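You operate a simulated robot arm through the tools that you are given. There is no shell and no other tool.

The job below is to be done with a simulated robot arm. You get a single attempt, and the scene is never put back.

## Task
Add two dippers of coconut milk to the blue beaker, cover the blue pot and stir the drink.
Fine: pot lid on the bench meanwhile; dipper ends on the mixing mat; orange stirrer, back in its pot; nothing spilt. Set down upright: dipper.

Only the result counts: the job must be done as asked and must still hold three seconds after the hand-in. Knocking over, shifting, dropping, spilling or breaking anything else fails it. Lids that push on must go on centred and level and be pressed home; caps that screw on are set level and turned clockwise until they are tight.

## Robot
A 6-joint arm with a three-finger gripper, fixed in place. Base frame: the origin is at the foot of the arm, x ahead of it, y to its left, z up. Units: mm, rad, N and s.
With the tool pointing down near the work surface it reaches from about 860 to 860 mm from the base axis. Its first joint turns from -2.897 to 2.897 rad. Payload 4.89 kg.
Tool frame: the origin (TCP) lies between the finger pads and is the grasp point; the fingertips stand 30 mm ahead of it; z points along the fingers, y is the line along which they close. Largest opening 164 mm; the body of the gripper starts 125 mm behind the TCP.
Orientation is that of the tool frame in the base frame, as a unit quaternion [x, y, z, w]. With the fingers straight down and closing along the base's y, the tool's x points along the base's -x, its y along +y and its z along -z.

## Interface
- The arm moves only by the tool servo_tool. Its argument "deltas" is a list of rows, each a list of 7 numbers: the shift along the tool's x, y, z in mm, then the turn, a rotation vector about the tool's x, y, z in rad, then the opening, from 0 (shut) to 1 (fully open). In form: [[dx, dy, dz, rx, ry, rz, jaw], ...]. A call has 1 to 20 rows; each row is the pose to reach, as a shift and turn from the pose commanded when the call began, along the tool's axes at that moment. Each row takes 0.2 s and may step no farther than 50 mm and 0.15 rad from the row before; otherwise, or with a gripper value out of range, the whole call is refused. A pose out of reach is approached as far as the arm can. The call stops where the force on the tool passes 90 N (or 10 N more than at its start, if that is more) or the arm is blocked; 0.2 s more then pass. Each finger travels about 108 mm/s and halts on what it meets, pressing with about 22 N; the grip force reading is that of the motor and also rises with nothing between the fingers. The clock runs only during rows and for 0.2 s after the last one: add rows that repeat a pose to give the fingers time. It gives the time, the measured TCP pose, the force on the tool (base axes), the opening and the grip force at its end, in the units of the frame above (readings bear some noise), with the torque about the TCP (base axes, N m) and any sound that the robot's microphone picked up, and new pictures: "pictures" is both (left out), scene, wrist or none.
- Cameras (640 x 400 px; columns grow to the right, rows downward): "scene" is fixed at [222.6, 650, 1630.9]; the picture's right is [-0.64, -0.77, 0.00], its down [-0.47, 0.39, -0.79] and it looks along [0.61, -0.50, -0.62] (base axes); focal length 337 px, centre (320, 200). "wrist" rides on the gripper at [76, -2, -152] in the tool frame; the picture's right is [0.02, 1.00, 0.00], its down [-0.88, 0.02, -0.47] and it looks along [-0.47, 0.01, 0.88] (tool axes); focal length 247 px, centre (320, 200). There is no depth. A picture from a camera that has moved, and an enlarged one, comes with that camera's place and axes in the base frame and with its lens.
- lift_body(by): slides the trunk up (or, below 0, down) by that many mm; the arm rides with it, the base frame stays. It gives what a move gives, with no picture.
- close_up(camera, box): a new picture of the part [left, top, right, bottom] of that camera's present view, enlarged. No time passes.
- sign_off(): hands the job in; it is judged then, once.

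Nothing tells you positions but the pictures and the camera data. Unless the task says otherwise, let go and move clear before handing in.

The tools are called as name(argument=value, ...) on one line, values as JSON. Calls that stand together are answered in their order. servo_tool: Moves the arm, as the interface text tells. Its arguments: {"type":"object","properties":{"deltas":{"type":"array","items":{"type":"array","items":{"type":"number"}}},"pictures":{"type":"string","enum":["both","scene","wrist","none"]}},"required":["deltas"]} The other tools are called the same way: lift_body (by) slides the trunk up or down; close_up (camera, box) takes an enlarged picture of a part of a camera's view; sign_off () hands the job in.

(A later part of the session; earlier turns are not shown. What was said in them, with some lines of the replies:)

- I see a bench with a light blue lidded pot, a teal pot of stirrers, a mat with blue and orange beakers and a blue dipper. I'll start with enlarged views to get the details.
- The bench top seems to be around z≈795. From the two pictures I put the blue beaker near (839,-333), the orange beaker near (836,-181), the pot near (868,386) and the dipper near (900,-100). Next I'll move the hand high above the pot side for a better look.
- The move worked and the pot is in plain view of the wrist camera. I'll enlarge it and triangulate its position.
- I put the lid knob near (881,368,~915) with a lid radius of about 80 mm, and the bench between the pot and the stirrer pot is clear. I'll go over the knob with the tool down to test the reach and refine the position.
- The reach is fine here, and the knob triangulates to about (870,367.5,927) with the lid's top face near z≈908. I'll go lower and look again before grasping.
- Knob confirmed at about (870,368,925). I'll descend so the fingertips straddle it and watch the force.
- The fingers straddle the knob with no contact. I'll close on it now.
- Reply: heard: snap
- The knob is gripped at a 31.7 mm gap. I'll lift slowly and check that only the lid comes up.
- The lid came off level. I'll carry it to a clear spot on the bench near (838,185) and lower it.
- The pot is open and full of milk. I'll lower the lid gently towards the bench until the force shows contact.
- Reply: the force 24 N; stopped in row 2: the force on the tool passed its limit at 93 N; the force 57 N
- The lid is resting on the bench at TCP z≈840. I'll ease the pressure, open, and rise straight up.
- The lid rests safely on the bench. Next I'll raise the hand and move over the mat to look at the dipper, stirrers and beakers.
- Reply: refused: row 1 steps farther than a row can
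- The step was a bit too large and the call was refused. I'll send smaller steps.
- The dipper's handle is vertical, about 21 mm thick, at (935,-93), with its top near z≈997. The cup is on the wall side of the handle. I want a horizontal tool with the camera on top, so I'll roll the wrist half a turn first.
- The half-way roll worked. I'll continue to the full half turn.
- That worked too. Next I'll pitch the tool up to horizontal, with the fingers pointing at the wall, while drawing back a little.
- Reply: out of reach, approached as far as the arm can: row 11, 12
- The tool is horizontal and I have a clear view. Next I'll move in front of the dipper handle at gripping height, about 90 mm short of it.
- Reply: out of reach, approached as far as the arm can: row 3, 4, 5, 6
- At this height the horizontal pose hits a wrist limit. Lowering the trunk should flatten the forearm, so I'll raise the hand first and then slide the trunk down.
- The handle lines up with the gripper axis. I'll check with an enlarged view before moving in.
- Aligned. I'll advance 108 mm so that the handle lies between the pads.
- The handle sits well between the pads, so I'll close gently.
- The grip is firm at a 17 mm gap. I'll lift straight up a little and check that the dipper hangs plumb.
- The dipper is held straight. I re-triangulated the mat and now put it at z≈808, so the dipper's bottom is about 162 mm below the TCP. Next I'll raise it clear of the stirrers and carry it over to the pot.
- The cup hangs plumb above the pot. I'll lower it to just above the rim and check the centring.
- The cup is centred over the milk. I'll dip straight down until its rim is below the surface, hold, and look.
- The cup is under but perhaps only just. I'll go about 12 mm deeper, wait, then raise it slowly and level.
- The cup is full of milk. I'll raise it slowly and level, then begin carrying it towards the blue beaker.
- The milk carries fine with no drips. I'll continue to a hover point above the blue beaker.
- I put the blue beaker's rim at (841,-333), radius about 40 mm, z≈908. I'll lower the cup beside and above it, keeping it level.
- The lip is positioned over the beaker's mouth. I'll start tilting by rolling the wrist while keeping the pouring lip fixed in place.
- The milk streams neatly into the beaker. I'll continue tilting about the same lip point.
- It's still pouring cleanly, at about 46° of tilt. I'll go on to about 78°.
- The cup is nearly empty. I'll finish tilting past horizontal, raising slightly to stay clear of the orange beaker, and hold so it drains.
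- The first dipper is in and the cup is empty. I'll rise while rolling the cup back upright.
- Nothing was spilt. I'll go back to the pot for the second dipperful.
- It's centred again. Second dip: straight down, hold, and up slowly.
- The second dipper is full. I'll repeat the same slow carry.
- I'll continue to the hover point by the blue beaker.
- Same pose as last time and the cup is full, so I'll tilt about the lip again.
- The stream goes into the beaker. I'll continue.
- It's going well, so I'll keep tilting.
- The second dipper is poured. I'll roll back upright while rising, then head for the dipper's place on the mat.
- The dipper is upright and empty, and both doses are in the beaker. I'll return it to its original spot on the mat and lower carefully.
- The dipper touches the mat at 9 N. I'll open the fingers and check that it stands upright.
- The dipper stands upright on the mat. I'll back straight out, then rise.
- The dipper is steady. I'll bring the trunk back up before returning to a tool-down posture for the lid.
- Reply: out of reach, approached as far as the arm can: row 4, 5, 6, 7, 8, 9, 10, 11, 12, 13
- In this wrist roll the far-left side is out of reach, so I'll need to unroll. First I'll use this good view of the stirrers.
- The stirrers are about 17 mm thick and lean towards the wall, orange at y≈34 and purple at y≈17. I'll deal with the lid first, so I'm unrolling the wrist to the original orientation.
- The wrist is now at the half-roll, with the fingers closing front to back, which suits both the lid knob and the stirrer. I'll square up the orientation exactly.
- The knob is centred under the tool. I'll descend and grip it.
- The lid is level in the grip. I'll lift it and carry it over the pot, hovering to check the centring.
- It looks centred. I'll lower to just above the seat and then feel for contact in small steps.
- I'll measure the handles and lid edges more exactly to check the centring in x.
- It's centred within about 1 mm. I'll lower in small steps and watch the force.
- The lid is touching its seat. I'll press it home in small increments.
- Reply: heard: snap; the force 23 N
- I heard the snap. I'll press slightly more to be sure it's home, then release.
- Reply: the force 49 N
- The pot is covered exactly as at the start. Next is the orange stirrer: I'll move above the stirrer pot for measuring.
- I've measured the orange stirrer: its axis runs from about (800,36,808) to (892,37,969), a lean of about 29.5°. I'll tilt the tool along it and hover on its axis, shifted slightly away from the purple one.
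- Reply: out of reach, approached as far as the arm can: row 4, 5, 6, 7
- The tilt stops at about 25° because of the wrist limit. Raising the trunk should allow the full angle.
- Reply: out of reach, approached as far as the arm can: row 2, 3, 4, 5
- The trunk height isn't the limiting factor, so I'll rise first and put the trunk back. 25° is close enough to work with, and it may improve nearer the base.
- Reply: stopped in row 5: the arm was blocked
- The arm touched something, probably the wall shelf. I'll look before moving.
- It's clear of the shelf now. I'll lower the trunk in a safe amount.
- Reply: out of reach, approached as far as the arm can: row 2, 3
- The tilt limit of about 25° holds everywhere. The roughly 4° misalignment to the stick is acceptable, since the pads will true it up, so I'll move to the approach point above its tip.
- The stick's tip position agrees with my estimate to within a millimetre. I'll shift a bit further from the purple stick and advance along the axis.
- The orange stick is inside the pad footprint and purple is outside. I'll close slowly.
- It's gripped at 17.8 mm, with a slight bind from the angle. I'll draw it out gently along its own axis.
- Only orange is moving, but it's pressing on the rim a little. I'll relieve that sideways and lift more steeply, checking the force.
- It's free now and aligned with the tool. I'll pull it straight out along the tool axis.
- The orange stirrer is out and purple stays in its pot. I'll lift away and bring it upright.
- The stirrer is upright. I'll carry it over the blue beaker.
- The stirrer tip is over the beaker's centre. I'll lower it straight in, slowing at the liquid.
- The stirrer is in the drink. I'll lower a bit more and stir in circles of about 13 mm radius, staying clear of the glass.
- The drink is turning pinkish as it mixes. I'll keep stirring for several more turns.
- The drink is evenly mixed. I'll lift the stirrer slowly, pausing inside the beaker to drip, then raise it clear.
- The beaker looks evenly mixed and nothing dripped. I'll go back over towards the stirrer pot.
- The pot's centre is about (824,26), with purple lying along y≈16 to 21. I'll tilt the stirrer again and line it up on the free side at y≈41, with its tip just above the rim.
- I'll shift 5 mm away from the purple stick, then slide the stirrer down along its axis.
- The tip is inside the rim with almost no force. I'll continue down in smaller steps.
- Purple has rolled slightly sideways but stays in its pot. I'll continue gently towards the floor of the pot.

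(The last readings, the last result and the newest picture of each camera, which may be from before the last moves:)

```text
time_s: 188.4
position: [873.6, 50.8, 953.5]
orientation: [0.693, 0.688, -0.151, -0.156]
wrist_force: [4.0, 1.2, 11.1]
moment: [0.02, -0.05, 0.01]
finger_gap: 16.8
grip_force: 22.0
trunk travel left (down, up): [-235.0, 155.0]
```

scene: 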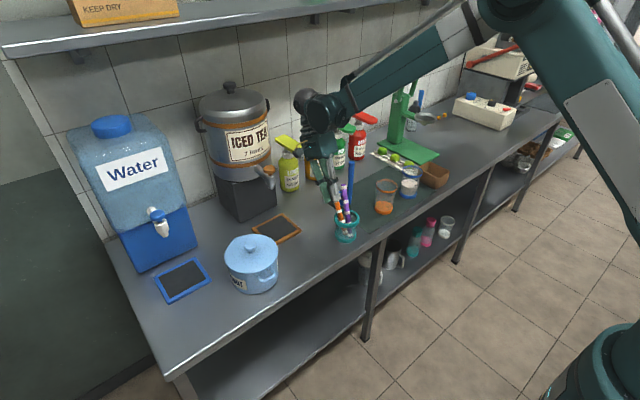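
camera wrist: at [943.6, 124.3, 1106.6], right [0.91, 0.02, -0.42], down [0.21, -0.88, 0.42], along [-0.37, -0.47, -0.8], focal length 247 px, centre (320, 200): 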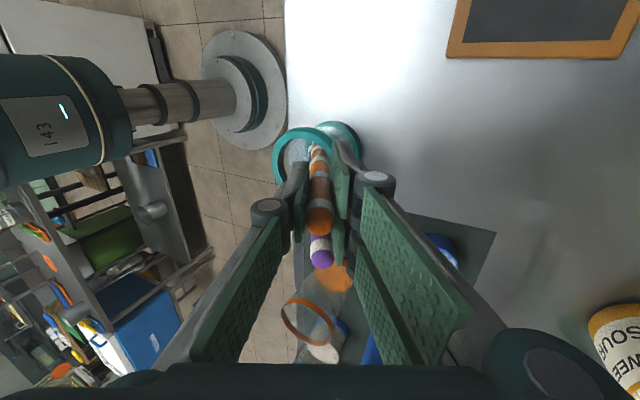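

The tip rests on the pot floor at 11 N. I'll ease off and open slowly.

servo_tool(deltas=[[0, 0, -1, 0, 0, 0, 0], [0, 0, -1, 0, 0, 0, 0.12], [0, 0, -1, 0, 0, 0, 0.16], [0, 0, -1, 0, 0, 0, 0.2], [0, 0, -1, 0, 0, 0, 0.25], [0, 0, -1, 0, 0, 0, 0.3], [0, 0, -1, 0, 0, 0, 0.3], [0, 0, -1, 0, 0, 0, 0.3]])

close_up(camera="scene", box=[315, 160, 375, 245])

close_up(camera="wrist", box=[250, 80, 390, 280])

```text
time_s: 190.2
position: [873.9, 50.3, 952.1]
orientation: [0.692, 0.688, -0.151, -0.155]
wrist_force: [-0.3, -0.3, 0.9]
moment: [0.01, 0.01, 0.03]
finger_gap: 49.0
grip_force: 0.1
trunk travel left (down, up): [-235.0, 155.0]
camera wrist: at [936.1, 124.7, 1091.7], right [0.91, 0.02, -0.42], down [0.21, -0.88, 0.42], along [-0.37, -0.47, -0.8], focal length 247 px, centre (320, 200)
```

scene: 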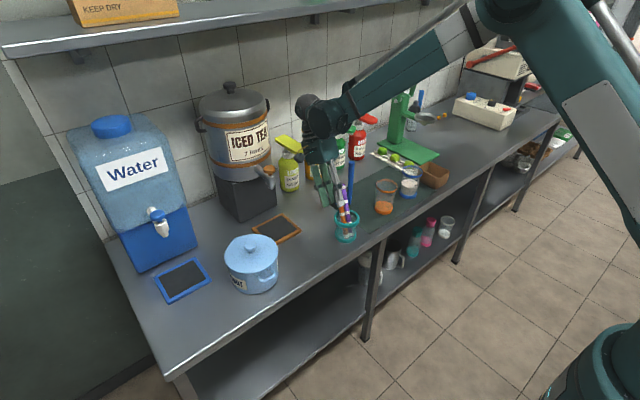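
wrist: 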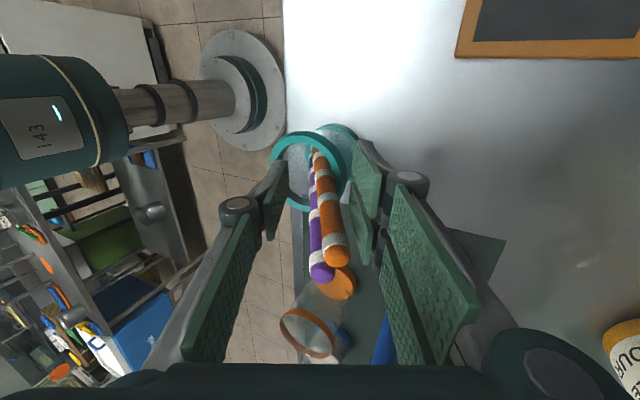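

```text
4.71 times, centred on (345, 202) of scene
camera zoom: at [222.6, 650.0, 1630.9], right [-0.64, -0.77, 0.0], down [-0.47, 0.39, -0.79], along [0.61, -0.5, -0.62], focal length 1586 px, centre (202, 188)
```

zoom: 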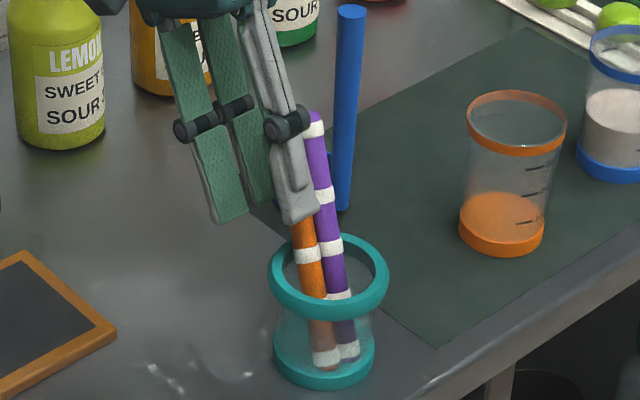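

```text
2.00 times, centred on (320, 180) of wrist
camera zoom: at [936.1, 124.7, 1091.7], right [0.91, 0.02, -0.42], down [0.21, -0.88, 0.42], along [-0.37, -0.47, -0.8], focal length 494 px, centre (320, 240)
```

zoom: 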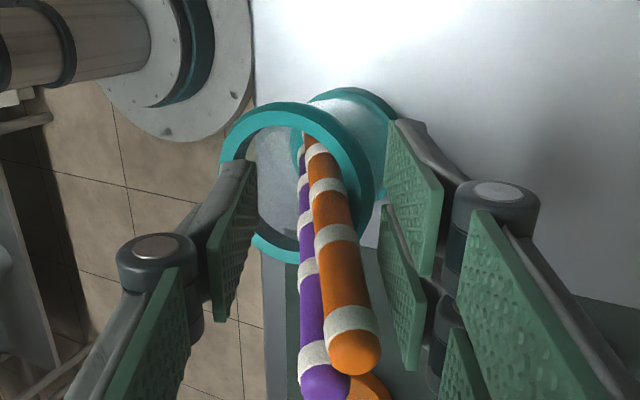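

Both stirrers rest in the pot. I'll withdraw straight back along the tool axis.

servo_tool(deltas=[[0, 0, 0, 0, 0, 0, 0.38], [0, 0, -15, 0, 0, 0, 0.38], [0, 0, -35, 0, 0, 0, 0.38], [0, 0, -60, 0, 0, 0, 0.38], [0, 0, -85, 0, 0, 0, 0.38], [0, -20, -105, 0, 0, 0, 0.38]])

close_up(camera="scene", box=[315, 160, 375, 245])

```text
time_s: 191.6
position: [902.7, 50.0, 1056.8]
orientation: [0.692, 0.688, -0.151, -0.156]
wrist_force: [1.3, -0.9, -0.4]
moment: [-0.01, 0.22, -0.04]
finger_gap: 62.2
grip_force: 0.0
trunk travel left (down, up): [-235.0, 155.0]
camera wrist: at [965.3, 124.6, 1195.0], right [0.91, 0.02, -0.42], down [0.21, -0.88, 0.42], along [-0.37, -0.47, -0.8], focal length 247 px, centre (320, 200)
```

scene: 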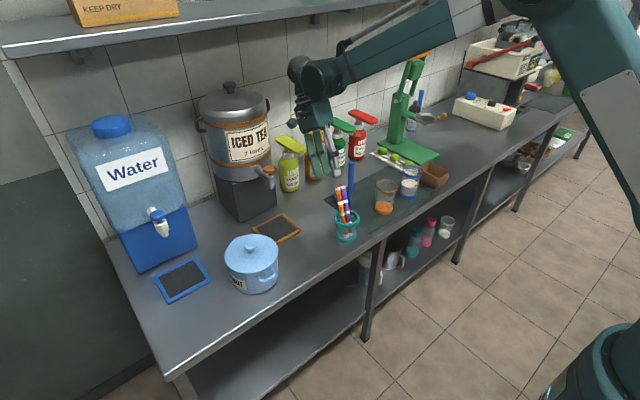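
wrist: 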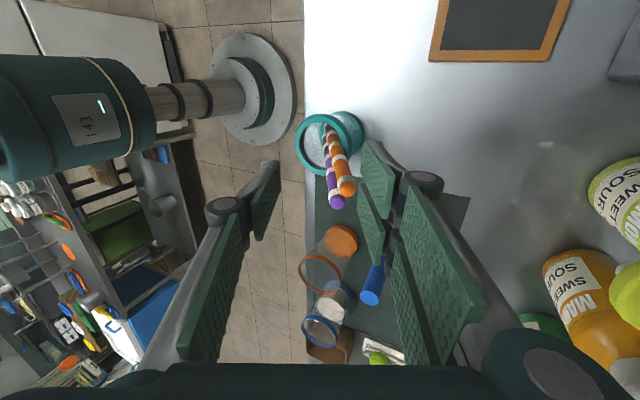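

```text
4.71 times, centred on (345, 202) of scene
camera zoom: at [222.6, 650.0, 1630.9], right [-0.64, -0.77, 0.0], down [-0.47, 0.39, -0.79], along [0.61, -0.5, -0.62], focal length 1586 px, centre (202, 188)
```

zoom: 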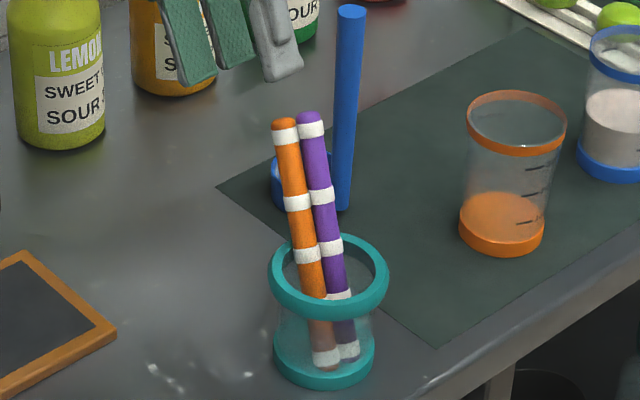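

The stirrer is back in its pot. I'll move the arm well clear and inspect everything before handing in.

servo_tool(deltas=[[0, -40, -6, -0.1, 0, 0, 0.38], [0, -85, -12, -0.2, 0, 0, 0.38], [0, -130, -20, -0.3, 0, 0, 0.38], [0, -170, -30, -0.44, 0, 0, 0.38], [0, -200, -60, -0.44, 0, 0, 0.38], [0, -220, -90, -0.44, 0, 0, 0.38], [0, -220, -90, -0.44, 0, 0, 0.38]])

close_up(camera="scene", box=[320, 130, 460, 250])

close_up(camera="scene", box=[200, 200, 340, 310])

close_up(camera="wrist", box=[240, 0, 480, 250])

```text
time_s: 193.2
position: [738.9, 49.8, 1232.0]
orientation: [0.71, 0.705, 0.003, -0.001]
wrist_force: [-0.6, -0.5, -0.2]
moment: [0.0, -0.08, 0.01]
finger_gap: 62.5
grip_force: 0.0
trunk travel left (down, up): [-235.0, 155.0]
camera wrist: at [736.7, 125.1, 1385.0], right [1.0, 0.01, 0.0], down [0.01, -0.88, 0.47], along [0.01, -0.47, -0.88], focal length 247 px, centre (320, 200)
```

scene: 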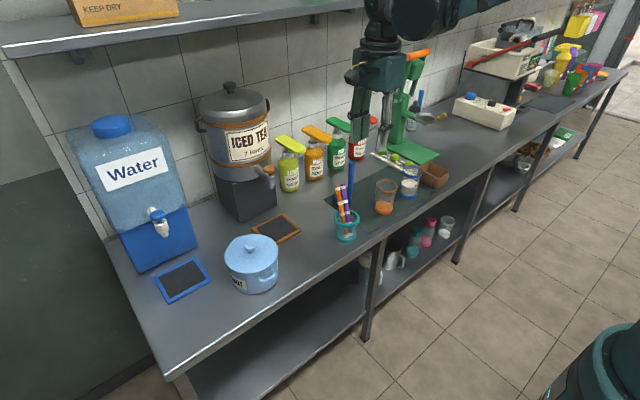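
wrist: 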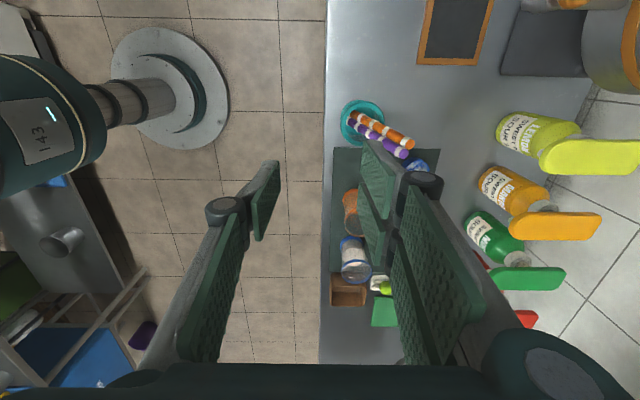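

```text
3.33 times, centred on (390, 190) of scene
camera zoom: at [222.6, 650.0, 1630.9], right [-0.64, -0.77, 0.0], down [-0.47, 0.39, -0.79], along [0.61, -0.5, -0.62], focal length 1123 px, centre (87, 233)
```

zoom: 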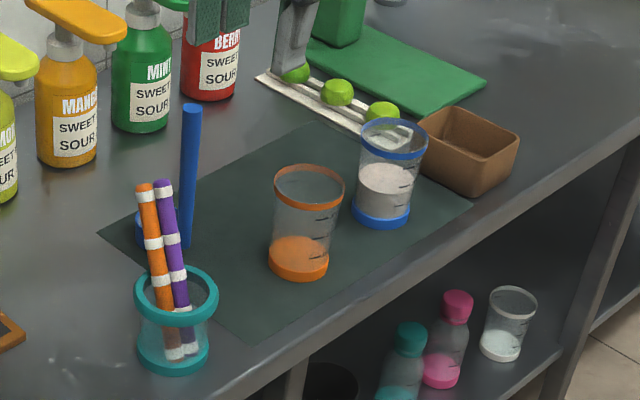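

```text
3.64 times, centred on (270, 255) of scene
camera zoom: at [222.6, 650.0, 1630.9], right [-0.64, -0.77, 0.0], down [-0.47, 0.39, -0.79], along [0.61, -0.5, -0.62], focal length 1225 px, centre (502, 0)
```

zoom: 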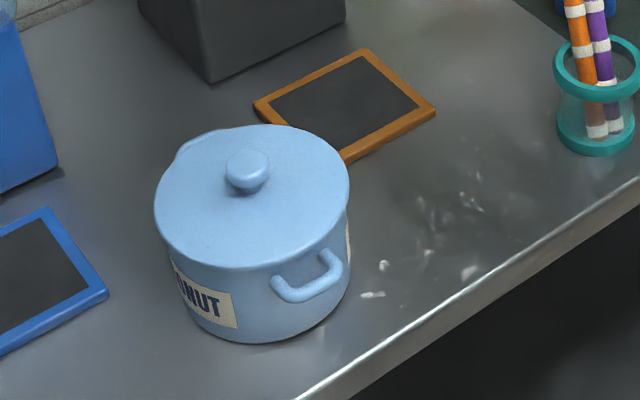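

```text
1.60 times, centred on (360, 125) of wrist
camera zoom: at [736.7, 125.1, 1385.0], right [1.0, 0.01, 0.0], down [0.01, -0.88, 0.47], along [0.01, -0.47, -0.88], focal length 395 px, centre (256, 320)
```

zoom: 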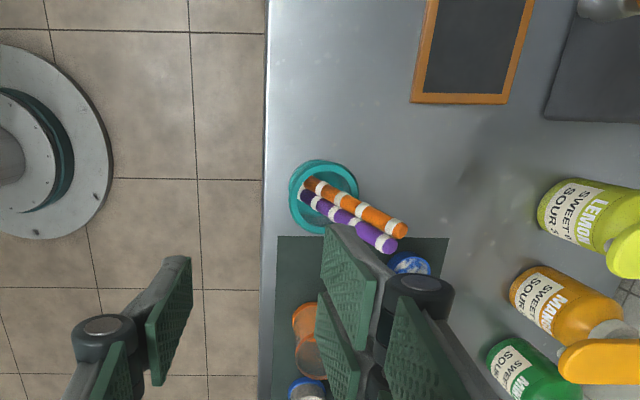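

Everything matches the request: two dippers of milk are in the blue beaker and stirred. The lid is snapped home, the dipper stands upright on the mat, and the orange stirrer is back in its pot. I see no spills and the arm is clear, so I'm handing in.

sign_off()

```text
The job is handed in.
```

The job is done and handed in; I don't have the judge's result.

- **Drink:** two full dippers of coconut milk went into the blue beaker with no spill that I could see. I stirred it with the orange stirrer for about seven turns, until the colour looked even.
- **Blue pot:** the lid waited on the bench while I dipped. It is back on, centred and level, and I heard it snap home when I pressed it.
- **Dipper:** it stands upright on the mixing mat, back where it started.
- **Orange stirrer:** it is back in its pot. The purple stirrer beside it rolled slightly to one side as I put the orange one in, but it never left the pot.
- **Shelf contact:** the arm lightly touched something, probably the wall shelf, while I was lining up the stirrer. It stopped at once, and I saw nothing moved.
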